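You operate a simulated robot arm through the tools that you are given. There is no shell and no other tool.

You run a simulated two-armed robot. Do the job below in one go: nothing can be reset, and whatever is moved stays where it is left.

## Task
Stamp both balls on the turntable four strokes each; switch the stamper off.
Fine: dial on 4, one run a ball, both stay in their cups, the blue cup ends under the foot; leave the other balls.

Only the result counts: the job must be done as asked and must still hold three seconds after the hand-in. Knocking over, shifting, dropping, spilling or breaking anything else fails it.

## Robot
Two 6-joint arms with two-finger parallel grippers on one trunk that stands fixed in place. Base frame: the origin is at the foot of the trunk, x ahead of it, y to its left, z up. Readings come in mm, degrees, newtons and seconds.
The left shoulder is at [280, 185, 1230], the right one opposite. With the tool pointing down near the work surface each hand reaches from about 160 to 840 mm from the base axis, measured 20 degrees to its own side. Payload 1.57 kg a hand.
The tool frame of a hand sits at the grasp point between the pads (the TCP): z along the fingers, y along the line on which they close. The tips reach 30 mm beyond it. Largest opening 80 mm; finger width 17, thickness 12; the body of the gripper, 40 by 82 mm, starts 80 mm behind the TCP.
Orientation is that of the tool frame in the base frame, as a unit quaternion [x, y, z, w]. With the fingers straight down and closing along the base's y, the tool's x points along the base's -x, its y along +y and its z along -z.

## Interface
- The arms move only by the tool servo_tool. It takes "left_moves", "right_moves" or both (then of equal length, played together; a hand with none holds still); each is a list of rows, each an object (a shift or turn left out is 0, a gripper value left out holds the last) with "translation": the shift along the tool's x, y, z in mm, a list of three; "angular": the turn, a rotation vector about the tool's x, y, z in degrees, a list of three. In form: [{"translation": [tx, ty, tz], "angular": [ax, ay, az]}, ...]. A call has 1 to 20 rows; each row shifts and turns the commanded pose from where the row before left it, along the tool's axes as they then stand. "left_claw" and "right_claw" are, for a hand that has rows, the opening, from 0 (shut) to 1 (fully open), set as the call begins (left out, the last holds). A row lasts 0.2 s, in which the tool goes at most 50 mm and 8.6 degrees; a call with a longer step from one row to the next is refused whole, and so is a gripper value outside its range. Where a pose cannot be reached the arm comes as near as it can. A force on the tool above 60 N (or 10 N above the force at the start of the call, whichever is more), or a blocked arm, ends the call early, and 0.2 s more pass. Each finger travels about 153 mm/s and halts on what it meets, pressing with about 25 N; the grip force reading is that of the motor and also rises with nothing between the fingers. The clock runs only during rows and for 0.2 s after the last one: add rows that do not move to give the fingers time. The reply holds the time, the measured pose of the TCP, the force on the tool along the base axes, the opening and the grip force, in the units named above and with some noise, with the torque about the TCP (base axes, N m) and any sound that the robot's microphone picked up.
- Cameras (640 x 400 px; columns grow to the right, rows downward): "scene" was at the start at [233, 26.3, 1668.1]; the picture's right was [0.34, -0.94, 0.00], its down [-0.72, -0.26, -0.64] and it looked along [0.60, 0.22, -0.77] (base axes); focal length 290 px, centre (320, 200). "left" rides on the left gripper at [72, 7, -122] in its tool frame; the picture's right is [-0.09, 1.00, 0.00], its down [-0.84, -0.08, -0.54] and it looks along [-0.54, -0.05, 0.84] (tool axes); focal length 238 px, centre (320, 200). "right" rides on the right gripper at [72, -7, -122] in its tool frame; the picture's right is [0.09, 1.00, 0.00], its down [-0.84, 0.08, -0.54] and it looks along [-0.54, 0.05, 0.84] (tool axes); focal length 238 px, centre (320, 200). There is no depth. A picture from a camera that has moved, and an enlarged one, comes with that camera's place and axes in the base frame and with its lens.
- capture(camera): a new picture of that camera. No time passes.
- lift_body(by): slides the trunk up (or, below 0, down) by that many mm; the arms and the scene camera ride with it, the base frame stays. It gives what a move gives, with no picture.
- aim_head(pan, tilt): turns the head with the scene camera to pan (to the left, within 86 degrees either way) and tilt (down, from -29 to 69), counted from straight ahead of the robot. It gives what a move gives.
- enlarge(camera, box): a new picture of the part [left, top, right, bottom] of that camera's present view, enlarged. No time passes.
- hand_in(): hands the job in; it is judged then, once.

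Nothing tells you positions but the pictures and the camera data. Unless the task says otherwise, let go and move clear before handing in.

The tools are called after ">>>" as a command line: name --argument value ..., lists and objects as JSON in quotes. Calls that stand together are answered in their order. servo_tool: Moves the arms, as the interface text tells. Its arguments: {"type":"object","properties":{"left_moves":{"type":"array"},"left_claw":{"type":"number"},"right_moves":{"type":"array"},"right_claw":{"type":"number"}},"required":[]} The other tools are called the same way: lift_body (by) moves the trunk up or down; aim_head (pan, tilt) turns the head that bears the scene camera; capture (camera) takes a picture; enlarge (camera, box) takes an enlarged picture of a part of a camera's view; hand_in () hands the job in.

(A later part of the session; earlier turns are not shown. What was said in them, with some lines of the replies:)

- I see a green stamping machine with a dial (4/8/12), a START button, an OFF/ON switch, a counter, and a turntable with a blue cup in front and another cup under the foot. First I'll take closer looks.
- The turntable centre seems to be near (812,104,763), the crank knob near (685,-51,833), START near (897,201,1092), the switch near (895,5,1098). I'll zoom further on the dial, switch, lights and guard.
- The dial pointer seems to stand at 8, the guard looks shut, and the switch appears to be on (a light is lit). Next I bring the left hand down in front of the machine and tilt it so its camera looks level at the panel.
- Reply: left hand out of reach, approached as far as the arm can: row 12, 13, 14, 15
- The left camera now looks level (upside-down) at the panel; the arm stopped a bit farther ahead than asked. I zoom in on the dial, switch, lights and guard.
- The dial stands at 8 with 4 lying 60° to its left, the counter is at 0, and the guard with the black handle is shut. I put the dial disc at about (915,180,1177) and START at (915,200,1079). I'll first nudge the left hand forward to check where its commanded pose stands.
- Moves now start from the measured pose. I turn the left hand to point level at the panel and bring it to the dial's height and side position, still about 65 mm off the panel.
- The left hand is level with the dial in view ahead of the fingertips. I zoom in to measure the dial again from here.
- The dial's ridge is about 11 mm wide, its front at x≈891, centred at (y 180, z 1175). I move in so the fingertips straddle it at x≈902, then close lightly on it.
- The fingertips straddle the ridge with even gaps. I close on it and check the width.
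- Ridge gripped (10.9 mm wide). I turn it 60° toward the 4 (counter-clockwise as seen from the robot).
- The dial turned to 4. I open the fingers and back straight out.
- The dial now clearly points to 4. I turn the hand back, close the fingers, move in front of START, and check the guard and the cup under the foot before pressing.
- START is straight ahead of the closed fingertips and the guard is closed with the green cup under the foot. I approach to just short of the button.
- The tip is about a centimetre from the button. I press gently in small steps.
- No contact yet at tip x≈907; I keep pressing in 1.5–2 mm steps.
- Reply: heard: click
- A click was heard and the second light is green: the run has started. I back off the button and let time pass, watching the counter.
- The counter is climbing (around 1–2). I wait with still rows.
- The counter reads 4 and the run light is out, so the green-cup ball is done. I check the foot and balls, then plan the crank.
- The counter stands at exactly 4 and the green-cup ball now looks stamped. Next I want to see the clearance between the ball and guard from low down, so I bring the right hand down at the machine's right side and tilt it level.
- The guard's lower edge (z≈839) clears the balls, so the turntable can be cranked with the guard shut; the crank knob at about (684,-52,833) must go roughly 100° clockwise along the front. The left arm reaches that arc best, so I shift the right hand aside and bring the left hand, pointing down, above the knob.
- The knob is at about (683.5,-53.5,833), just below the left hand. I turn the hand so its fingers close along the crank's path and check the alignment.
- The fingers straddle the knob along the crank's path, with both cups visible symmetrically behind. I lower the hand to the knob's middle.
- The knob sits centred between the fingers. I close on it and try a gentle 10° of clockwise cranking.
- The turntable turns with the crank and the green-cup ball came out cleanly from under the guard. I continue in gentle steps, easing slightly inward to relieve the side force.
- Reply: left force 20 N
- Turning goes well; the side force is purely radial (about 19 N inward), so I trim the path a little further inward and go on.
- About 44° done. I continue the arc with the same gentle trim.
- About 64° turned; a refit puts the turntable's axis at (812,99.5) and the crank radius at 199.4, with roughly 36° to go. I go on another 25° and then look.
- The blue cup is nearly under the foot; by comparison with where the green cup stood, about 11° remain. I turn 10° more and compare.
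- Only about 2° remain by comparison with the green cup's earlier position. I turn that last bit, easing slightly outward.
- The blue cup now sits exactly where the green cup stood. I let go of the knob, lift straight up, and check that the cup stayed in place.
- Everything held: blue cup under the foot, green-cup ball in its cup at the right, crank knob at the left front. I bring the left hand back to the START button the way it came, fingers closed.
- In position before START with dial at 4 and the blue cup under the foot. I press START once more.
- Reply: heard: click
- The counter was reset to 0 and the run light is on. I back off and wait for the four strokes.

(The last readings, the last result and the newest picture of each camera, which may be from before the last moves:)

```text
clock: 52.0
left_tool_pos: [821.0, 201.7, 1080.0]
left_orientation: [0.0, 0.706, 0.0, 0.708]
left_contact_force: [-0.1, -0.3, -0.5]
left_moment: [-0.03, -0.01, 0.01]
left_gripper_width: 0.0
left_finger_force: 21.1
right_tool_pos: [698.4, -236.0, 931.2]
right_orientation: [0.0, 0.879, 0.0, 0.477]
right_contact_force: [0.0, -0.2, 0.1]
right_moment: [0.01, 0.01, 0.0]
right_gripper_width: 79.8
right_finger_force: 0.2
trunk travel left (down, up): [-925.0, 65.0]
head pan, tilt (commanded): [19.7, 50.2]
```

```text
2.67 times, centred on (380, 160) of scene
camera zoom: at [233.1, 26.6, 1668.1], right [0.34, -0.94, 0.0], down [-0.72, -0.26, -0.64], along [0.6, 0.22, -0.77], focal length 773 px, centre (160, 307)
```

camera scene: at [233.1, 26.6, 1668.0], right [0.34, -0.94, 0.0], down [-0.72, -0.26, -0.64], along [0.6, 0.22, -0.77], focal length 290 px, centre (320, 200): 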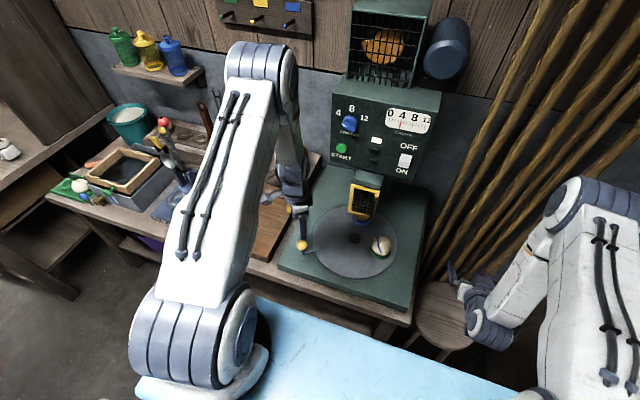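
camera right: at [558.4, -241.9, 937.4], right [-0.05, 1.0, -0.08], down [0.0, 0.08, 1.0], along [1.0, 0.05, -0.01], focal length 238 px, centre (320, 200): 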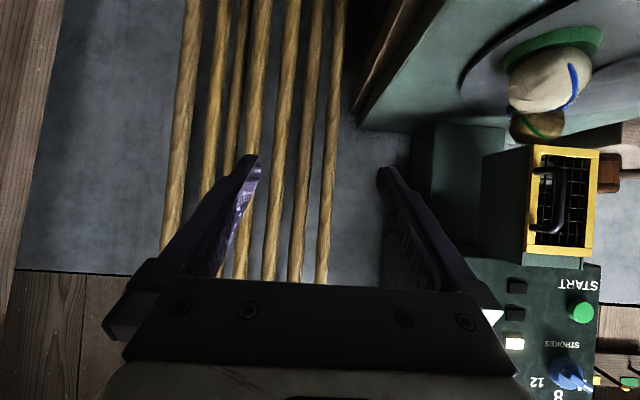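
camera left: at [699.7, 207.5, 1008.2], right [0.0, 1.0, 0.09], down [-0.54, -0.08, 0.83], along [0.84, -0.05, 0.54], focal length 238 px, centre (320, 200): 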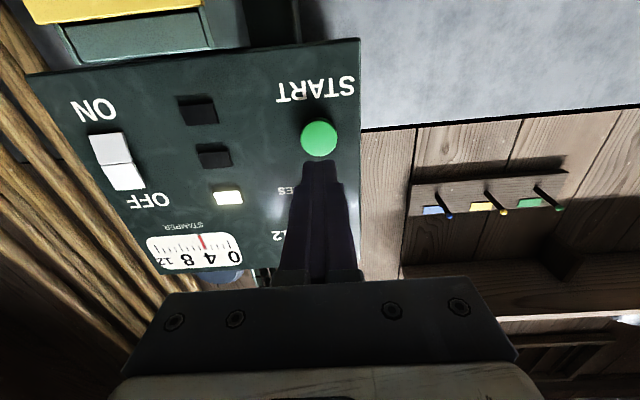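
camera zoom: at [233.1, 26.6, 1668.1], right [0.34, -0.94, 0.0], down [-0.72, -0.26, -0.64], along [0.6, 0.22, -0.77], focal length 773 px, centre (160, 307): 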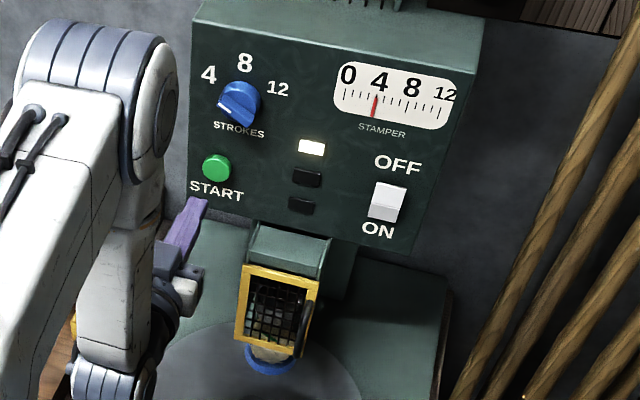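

The second run is finished: counter at 4, run light out. The switch rocker is centred near (912,4,1087) with its upper (OFF) half standing out; I move the left hand across in front of that upper half.

>>> servo_tool --left_moves '[{"translation": [-5, -39.5, -4]}, {"translation": [-5, -39.5, -4]}, {"translation": [-5, -39.5, -4]}, {"translation": [-4, -39.5, 0]}, {"translation": [-4, -39.5, 0]}, {}]'

>>> capture --camera "left"

>>> enlarge --camera "scene" --box '[364, 125, 428, 185]'

>>> capture --camera "scene"

```text
clock: 53.4
left_tool_pos: [809.5, 1.3, 1103.0]
left_orientation: [-0.001, 0.706, 0.001, 0.709]
left_contact_force: [0.5, -1.5, 0.1]
left_moment: [0.02, -0.01, 0.01]
left_gripper_width: 0.2
left_finger_force: 21.6
right_tool_pos: [700.4, -235.9, 931.5]
right_orientation: [0.001, 0.879, -0.001, 0.476]
right_contact_force: [-0.2, 0.1, 0.7]
right_moment: [0.01, 0.01, -0.02]
right_gripper_width: 80.2
right_finger_force: 0.0
trunk travel left (down, up): [-925.0, 65.0]
head pan, tilt (commanded): [19.7, 50.2]
```

```text
taken
camera left: at [687.5, 8.5, 1030.7], right [0.0, 1.0, 0.09], down [-0.54, -0.08, 0.84], along [0.84, -0.05, 0.54], focal length 238 px, centre (320, 200)
```

left: 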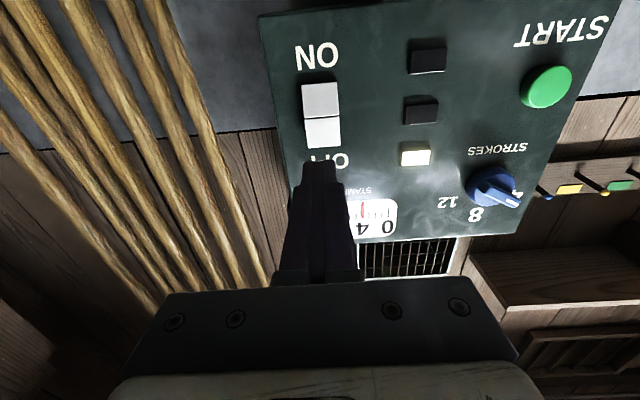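

```text
6.67 times, centred on (396, 155) of scene
camera zoom: at [233.0, 26.2, 1668.1], right [0.34, -0.94, 0.0], down [-0.72, -0.26, -0.64], along [0.6, 0.22, -0.77], focal length 1932 px, centre (-187, 500)
```

zoom: 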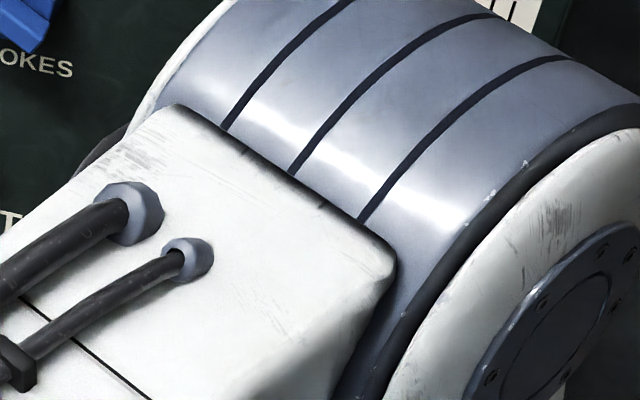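

```text
taken
camera scene: at [233.0, 26.2, 1668.1], right [0.34, -0.94, 0.0], down [-0.72, -0.26, -0.64], along [0.6, 0.22, -0.77], focal length 290 px, centre (320, 200)
```

scene: 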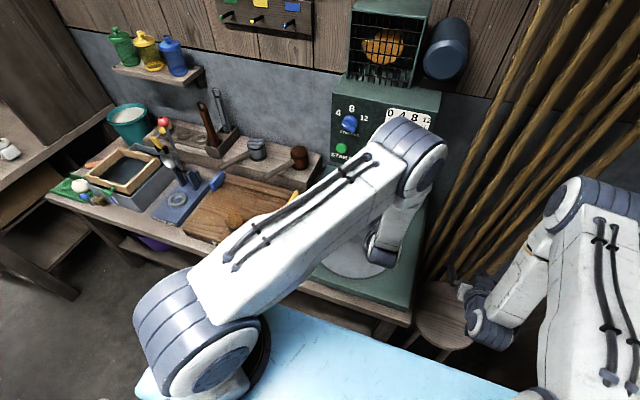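

The rocker is just ahead of the fingertips, seen upside-down. I zoom in to measure its place and shape.

>>> enlarge --camera "left" --box '[270, 60, 370, 180]'

>>> enlarge --camera "left" --box '[290, 70, 350, 160]'

```text
3.33 times, centred on (320, 120) of left
camera zoom: at [687.5, 8.5, 1030.7], right [0.0, 1.0, 0.09], down [-0.54, -0.08, 0.84], along [0.84, -0.05, 0.54], focal length 794 px, centre (320, 467)
```

zoom: 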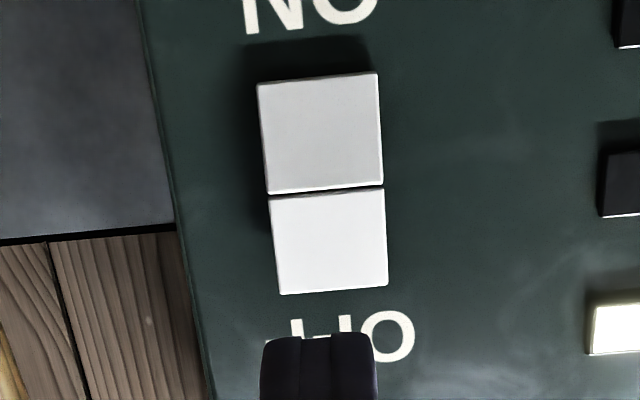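

```text
4.44 times, centred on (320, 115) of left
camera zoom: at [687.5, 8.5, 1030.7], right [0.0, 1.0, 0.09], down [-0.54, -0.08, 0.84], along [0.84, -0.05, 0.54], focal length 1059 px, centre (320, 578)
```

zoom: 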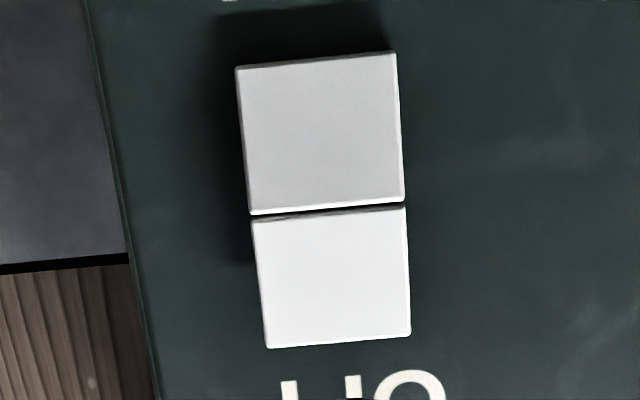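

The OFF end clearly stands proud (it casts the longer shadow), so the machine is on. I line up (y≈5, z≈1102) and approach the OFF half.

>>> servo_tool --left_moves '[{"translation": [1, 4, 10]}, {"translation": [0, 0, 20]}, {"translation": [0, 0, 15]}, {"translation": [0, 0, 4]}, {"translation": [0, 0, 3]}]'

>>> enlarge --camera "left" --box '[270, 60, 370, 200]'

```text
clock: 54.6
left_tool_pos: [863.0, 7.6, 1101.7]
left_orientation: [0.0, 0.707, 0.0, 0.708]
left_contact_force: [0.2, -0.6, -0.5]
left_moment: [-0.03, -0.02, 0.02]
left_gripper_width: 0.0
left_finger_force: 20.9
right_tool_pos: [699.9, -235.7, 931.5]
right_orientation: [0.0, 0.879, 0.001, 0.477]
right_contact_force: [-0.7, -0.4, -0.1]
right_moment: [-0.01, -0.01, -0.01]
right_gripper_width: 79.8
right_finger_force: 0.0
trunk travel left (down, up): [-925.0, 65.0]
head pan, tilt (commanded): [19.7, 50.2]
```

```text
2.86 times, centred on (320, 130) of left
camera zoom: at [739.8, 13.8, 1030.2], right [0.0, 1.0, 0.09], down [-0.54, -0.08, 0.84], along [0.84, -0.05, 0.54], focal length 681 px, centre (320, 400)
```

zoom: 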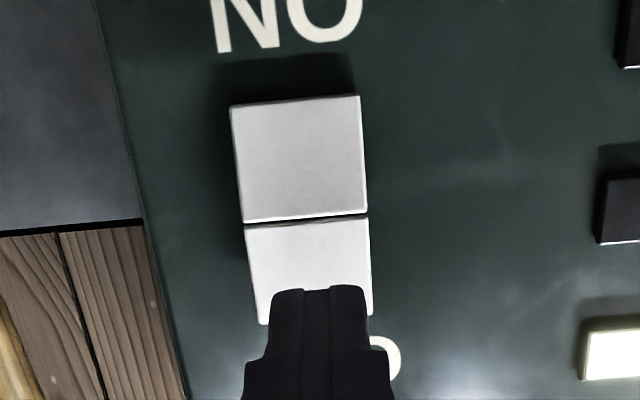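

The fingertip is aimed at the OFF half. I press on in small steps.

>>> servo_tool --left_moves '[{"translation": [0, -1.5, 3]}, {"translation": [0, 0, 3]}, {"translation": [0, 0, 2]}]'

>>> enlarge --camera "left" --box '[270, 60, 470, 200]'

```text
clock: 55.4
left_tool_pos: [870.3, 5.4, 1102.5]
left_orientation: [0.0, 0.706, 0.0, 0.708]
left_contact_force: [-0.1, -0.3, -0.1]
left_moment: [0.03, 0.02, 0.04]
left_gripper_width: 0.0
left_finger_force: 21.6
right_tool_pos: [700.0, -236.2, 931.8]
right_orientation: [0.0, 0.879, 0.0, 0.478]
right_contact_force: [0.5, 0.2, 0.0]
right_moment: [0.01, -0.02, 0.02]
right_gripper_width: 79.8
right_finger_force: 0.0
trunk travel left (down, up): [-925.0, 65.0]
head pan, tilt (commanded): [19.7, 50.2]
```

```text
2.86 times, centred on (370, 130) of left
camera zoom: at [747.8, 12.4, 1030.4], right [0.0, 1.0, 0.09], down [-0.54, -0.08, 0.84], along [0.84, -0.05, 0.54], focal length 681 px, centre (177, 400)
```

zoom: 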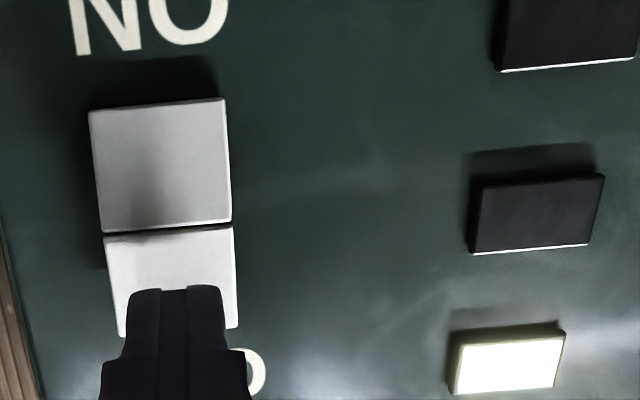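

No contact yet at tip x≈900; I continue by 2 mm steps.

>>> servo_tool --left_moves '[{"translation": [0, 0, 2]}, {"translation": [0, 0, 2]}, {"translation": [0, 0, 2]}]'

>>> enlarge --camera "left" --box '[270, 60, 470, 200]'

```text
clock: 56.2
left_tool_pos: [877.0, 6.5, 1102.4]
left_orientation: [0.0, 0.707, 0.0, 0.707]
left_contact_force: [0.4, 0.8, -0.3]
left_moment: [-0.02, -0.01, 0.04]
left_gripper_width: 0.0
left_finger_force: 21.5
right_tool_pos: [699.9, -235.1, 931.1]
right_orientation: [-0.001, 0.879, 0.001, 0.477]
right_contact_force: [-0.1, -0.5, 0.7]
right_moment: [0.02, 0.01, 0.0]
right_gripper_width: 80.1
right_finger_force: 0.0
trunk travel left (down, up): [-925.0, 65.0]
head pan, tilt (commanded): [19.7, 50.2]
```

```text
2.86 times, centred on (370, 130) of left
camera zoom: at [753.8, 12.5, 1030.4], right [0.0, 1.0, 0.09], down [-0.54, -0.08, 0.84], along [0.84, -0.05, 0.54], focal length 681 px, centre (177, 400)
```

zoom: 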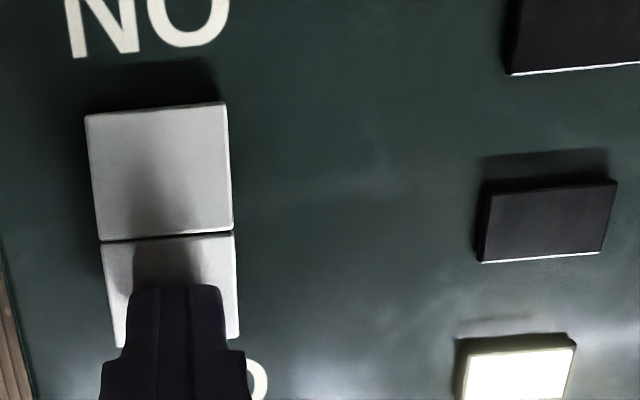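

Still short of contact (the fingertip's shadow is closing in). I press further in small steps.

>>> servo_tool --left_moves '[{"translation": [0, 0, 2]}, {"translation": [0, 0, 2]}, {"translation": [0, 0, 2]}]'

>>> enlarge --camera "left" --box '[270, 60, 470, 200]'

```text
clock: 57.0
left_tool_pos: [879.7, 6.3, 1102.3]
left_orientation: [0.001, 0.707, -0.001, 0.707]
left_contact_force: [-15.9, 1.1, 2.4]
left_moment: [-0.2, 0.07, 0.06]
left_gripper_width: 0.0
left_finger_force: 21.5
right_tool_pos: [699.9, -235.9, 931.5]
right_orientation: [0.0, 0.879, 0.0, 0.477]
right_contact_force: [0.9, 0.3, -0.5]
right_moment: [-0.01, 0.0, 0.0]
right_gripper_width: 79.6
right_finger_force: 0.1
trunk travel left (down, up): [-925.0, 65.0]
head pan, tilt (commanded): [19.7, 50.2]
```

```text
2.86 times, centred on (370, 130) of left
camera zoom: at [758.1, 12.4, 1030.8], right [0.0, 1.0, 0.09], down [-0.54, -0.08, 0.84], along [0.84, -0.05, 0.54], focal length 681 px, centre (177, 400)
```

zoom: 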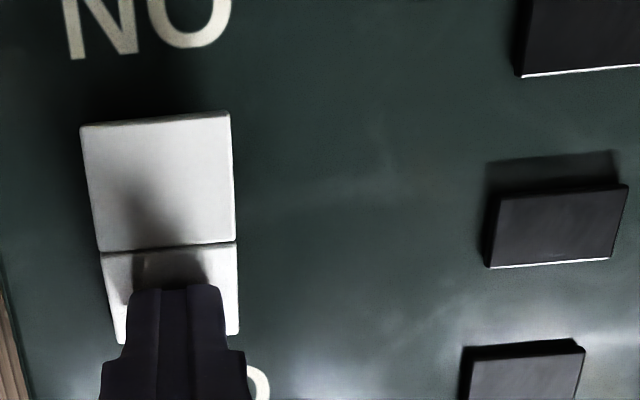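

The light went out with the press — the stamper is off. I back away and check that the rocker stays in OFF.

>>> servo_tool --left_moves '[{"translation": [0, 0, -10]}, {"translation": [0, 0, -20]}, {"translation": [0, 0, -25]}, {"translation": [0, 0, -20]}, {}]'

>>> enlarge --camera "left" --box '[270, 30, 470, 200]'

>>> capture --camera "left"

```text
clock: 58.2
left_tool_pos: [807.0, 5.9, 1101.4]
left_orientation: [0.001, 0.707, -0.001, 0.708]
left_contact_force: [-0.4, 0.4, -0.2]
left_moment: [-0.02, 0.0, 0.02]
left_gripper_width: 0.0
left_finger_force: 21.7
right_tool_pos: [700.4, -236.2, 932.8]
right_orientation: [0.0, 0.879, 0.0, 0.477]
right_contact_force: [-0.1, -0.1, 0.1]
right_moment: [0.05, 0.01, 0.04]
right_gripper_width: 80.1
right_finger_force: 0.1
trunk travel left (down, up): [-925.0, 65.0]
head pan, tilt (commanded): [19.7, 50.2]
```

```text
2.35 times, centred on (370, 115) of left
camera zoom: at [684.0, 12.5, 1030.1], right [0.0, 1.0, 0.09], down [-0.54, -0.08, 0.84], along [0.84, -0.05, 0.54], focal length 561 px, centre (202, 400)
```

zoom: 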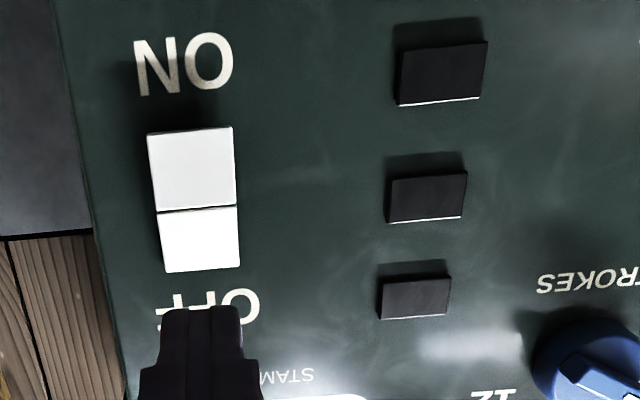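

```text
taken
camera left: at [684.0, 12.5, 1030.1], right [0.0, 1.0, 0.09], down [-0.54, -0.08, 0.84], along [0.84, -0.05, 0.54], focal length 238 px, centre (320, 200)
```

left: 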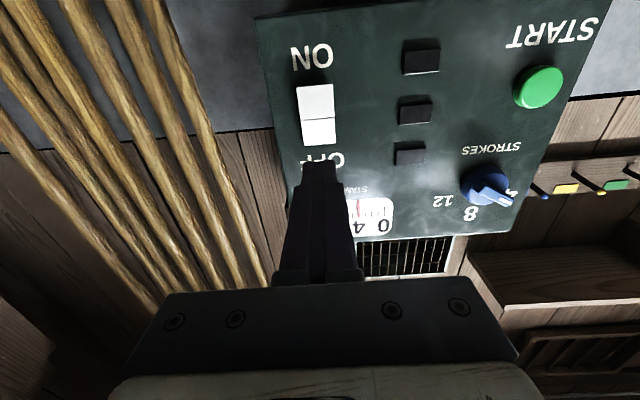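

All lights are out and the rocker stays at OFF. I draw the left hand clear to the left and take a final look at everything.

>>> servo_tool --left_moves '[{"translation": [-10, 40, -4]}, {"translation": [-10, 40, -4]}, {"translation": [-10, 40, -4]}, {"translation": [-10, 40, -4]}, {"translation": [-10, 40, 0]}, {"translation": [-10, 40, 0]}, {}]'

>>> capture --camera "scene"

>>> enlarge --camera "scene" --box '[336, 165, 400, 230]'

>>> enlarge --camera "scene" --box '[320, 85, 440, 185]'

>>> enlarge --camera "scene" --box '[280, 190, 440, 300]'

>>> enlarge --camera "right" --box '[470, 0, 640, 170]'

```text
clock: 59.8
left_tool_pos: [791.2, 246.9, 1161.2]
left_orientation: [0.0, 0.707, 0.0, 0.707]
left_contact_force: [0.4, 0.1, -0.3]
left_moment: [0.04, 0.01, 0.03]
left_gripper_width: 0.0
left_finger_force: 21.5
right_tool_pos: [699.0, -236.0, 930.9]
right_orientation: [0.0, 0.879, -0.001, 0.477]
right_contact_force: [-0.3, -0.2, 0.5]
right_moment: [0.01, 0.02, -0.03]
right_gripper_width: 79.8
right_finger_force: 0.1
trunk travel left (down, up): [-925.0, 65.0]
head pan, tilt (commanded): [19.7, 50.2]
```

```text
taken
camera scene: at [232.9, 26.9, 1668.1], right [0.34, -0.94, 0.0], down [-0.72, -0.26, -0.64], along [0.6, 0.22, -0.77], focal length 290 px, centre (320, 200)
```

scene: 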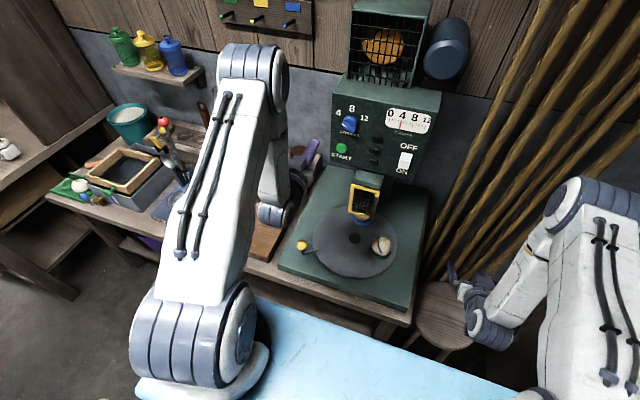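

```text
6.15 times, centred on (368, 198) of scene
camera zoom: at [232.9, 26.9, 1668.1], right [0.34, -0.94, 0.0], down [-0.72, -0.26, -0.64], along [0.6, 0.22, -0.77], focal length 1784 px, centre (25, 215)
```

zoom: 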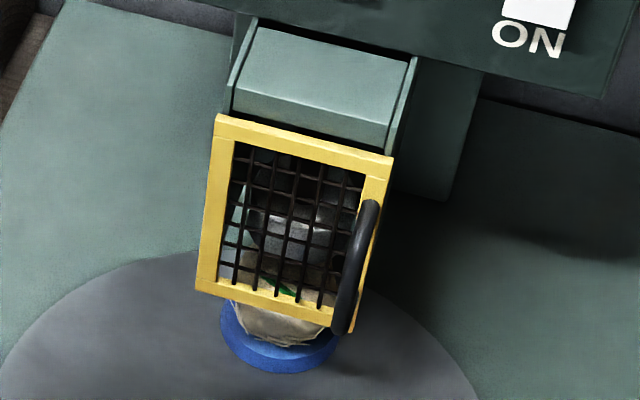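

```text
4.00 times, centred on (380, 135) of scene
camera zoom: at [232.9, 26.9, 1668.1], right [0.34, -0.94, 0.0], down [-0.72, -0.26, -0.64], along [0.6, 0.22, -0.77], focal length 1159 px, centre (80, 460)
```

zoom: 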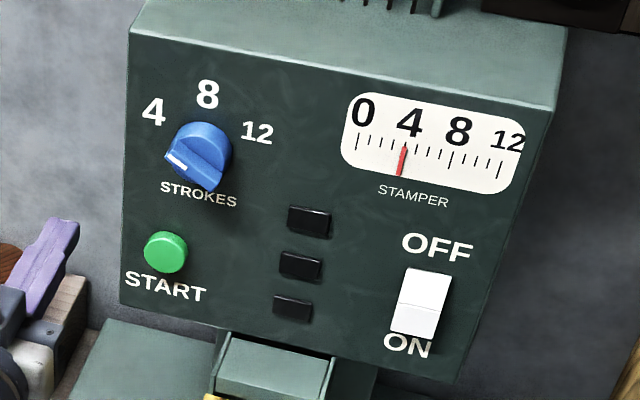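

```text
3.64 times, centred on (360, 245) of scene
camera zoom: at [232.9, 26.9, 1668.1], right [0.34, -0.94, 0.0], down [-0.72, -0.26, -0.64], along [0.6, 0.22, -0.77], focal length 1054 px, centre (174, 36)
```

zoom: 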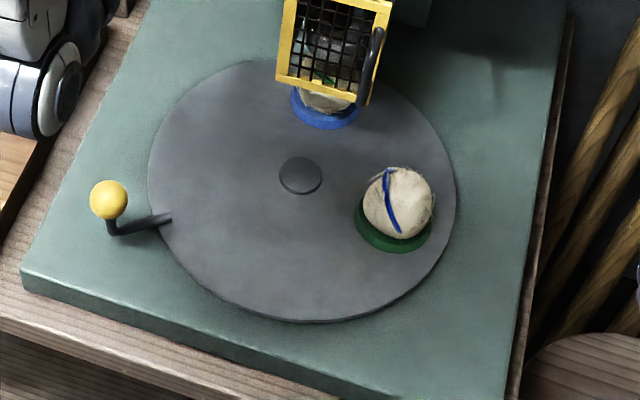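

```text
2.35 times, centred on (555, 85) of right
camera zoom: at [558.2, -242.1, 937.6], right [-0.05, 1.0, -0.08], down [0.0, 0.08, 1.0], along [1.0, 0.05, -0.01], focal length 561 px, centre (-233, 471)
```

zoom: 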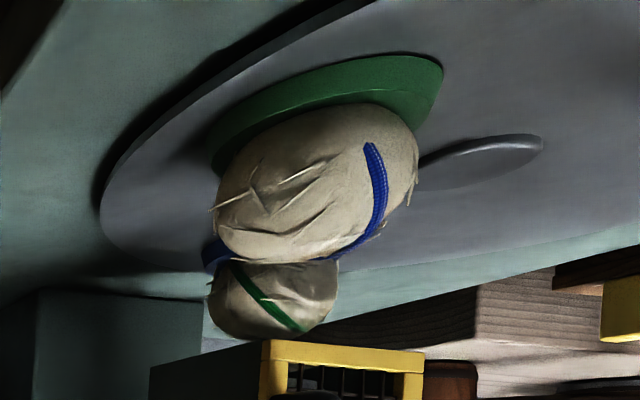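

Both balls look stamped and sit in their cups, and the blue cup is under the foot. The dial is on 4, the counter reads 4, and the switch is off with every light out. Both hands are clear, so I hand in.

>>> hand_in

```text
The job is handed in.
```

I stamped both balls on the turntable with one four-stroke run each, dial on 4, then switched the stamper off and handed the job in. I haven't had a verdict back.

- **Strokes:** the counter read 4 after each run, and both balls turned from brown to pale. The green cup's ball went first.
- **Cups:** both balls are still in their cups. The blue cup is under the foot, lined up where the green cup stood before.
- **Stamper:** the switch stayed at OFF after I let go, and all three lights are out.
- **Everything else:** I didn't touch the other balls, and the last picture showed nothing knocked over or shifted. Both hands are clear of the machine.
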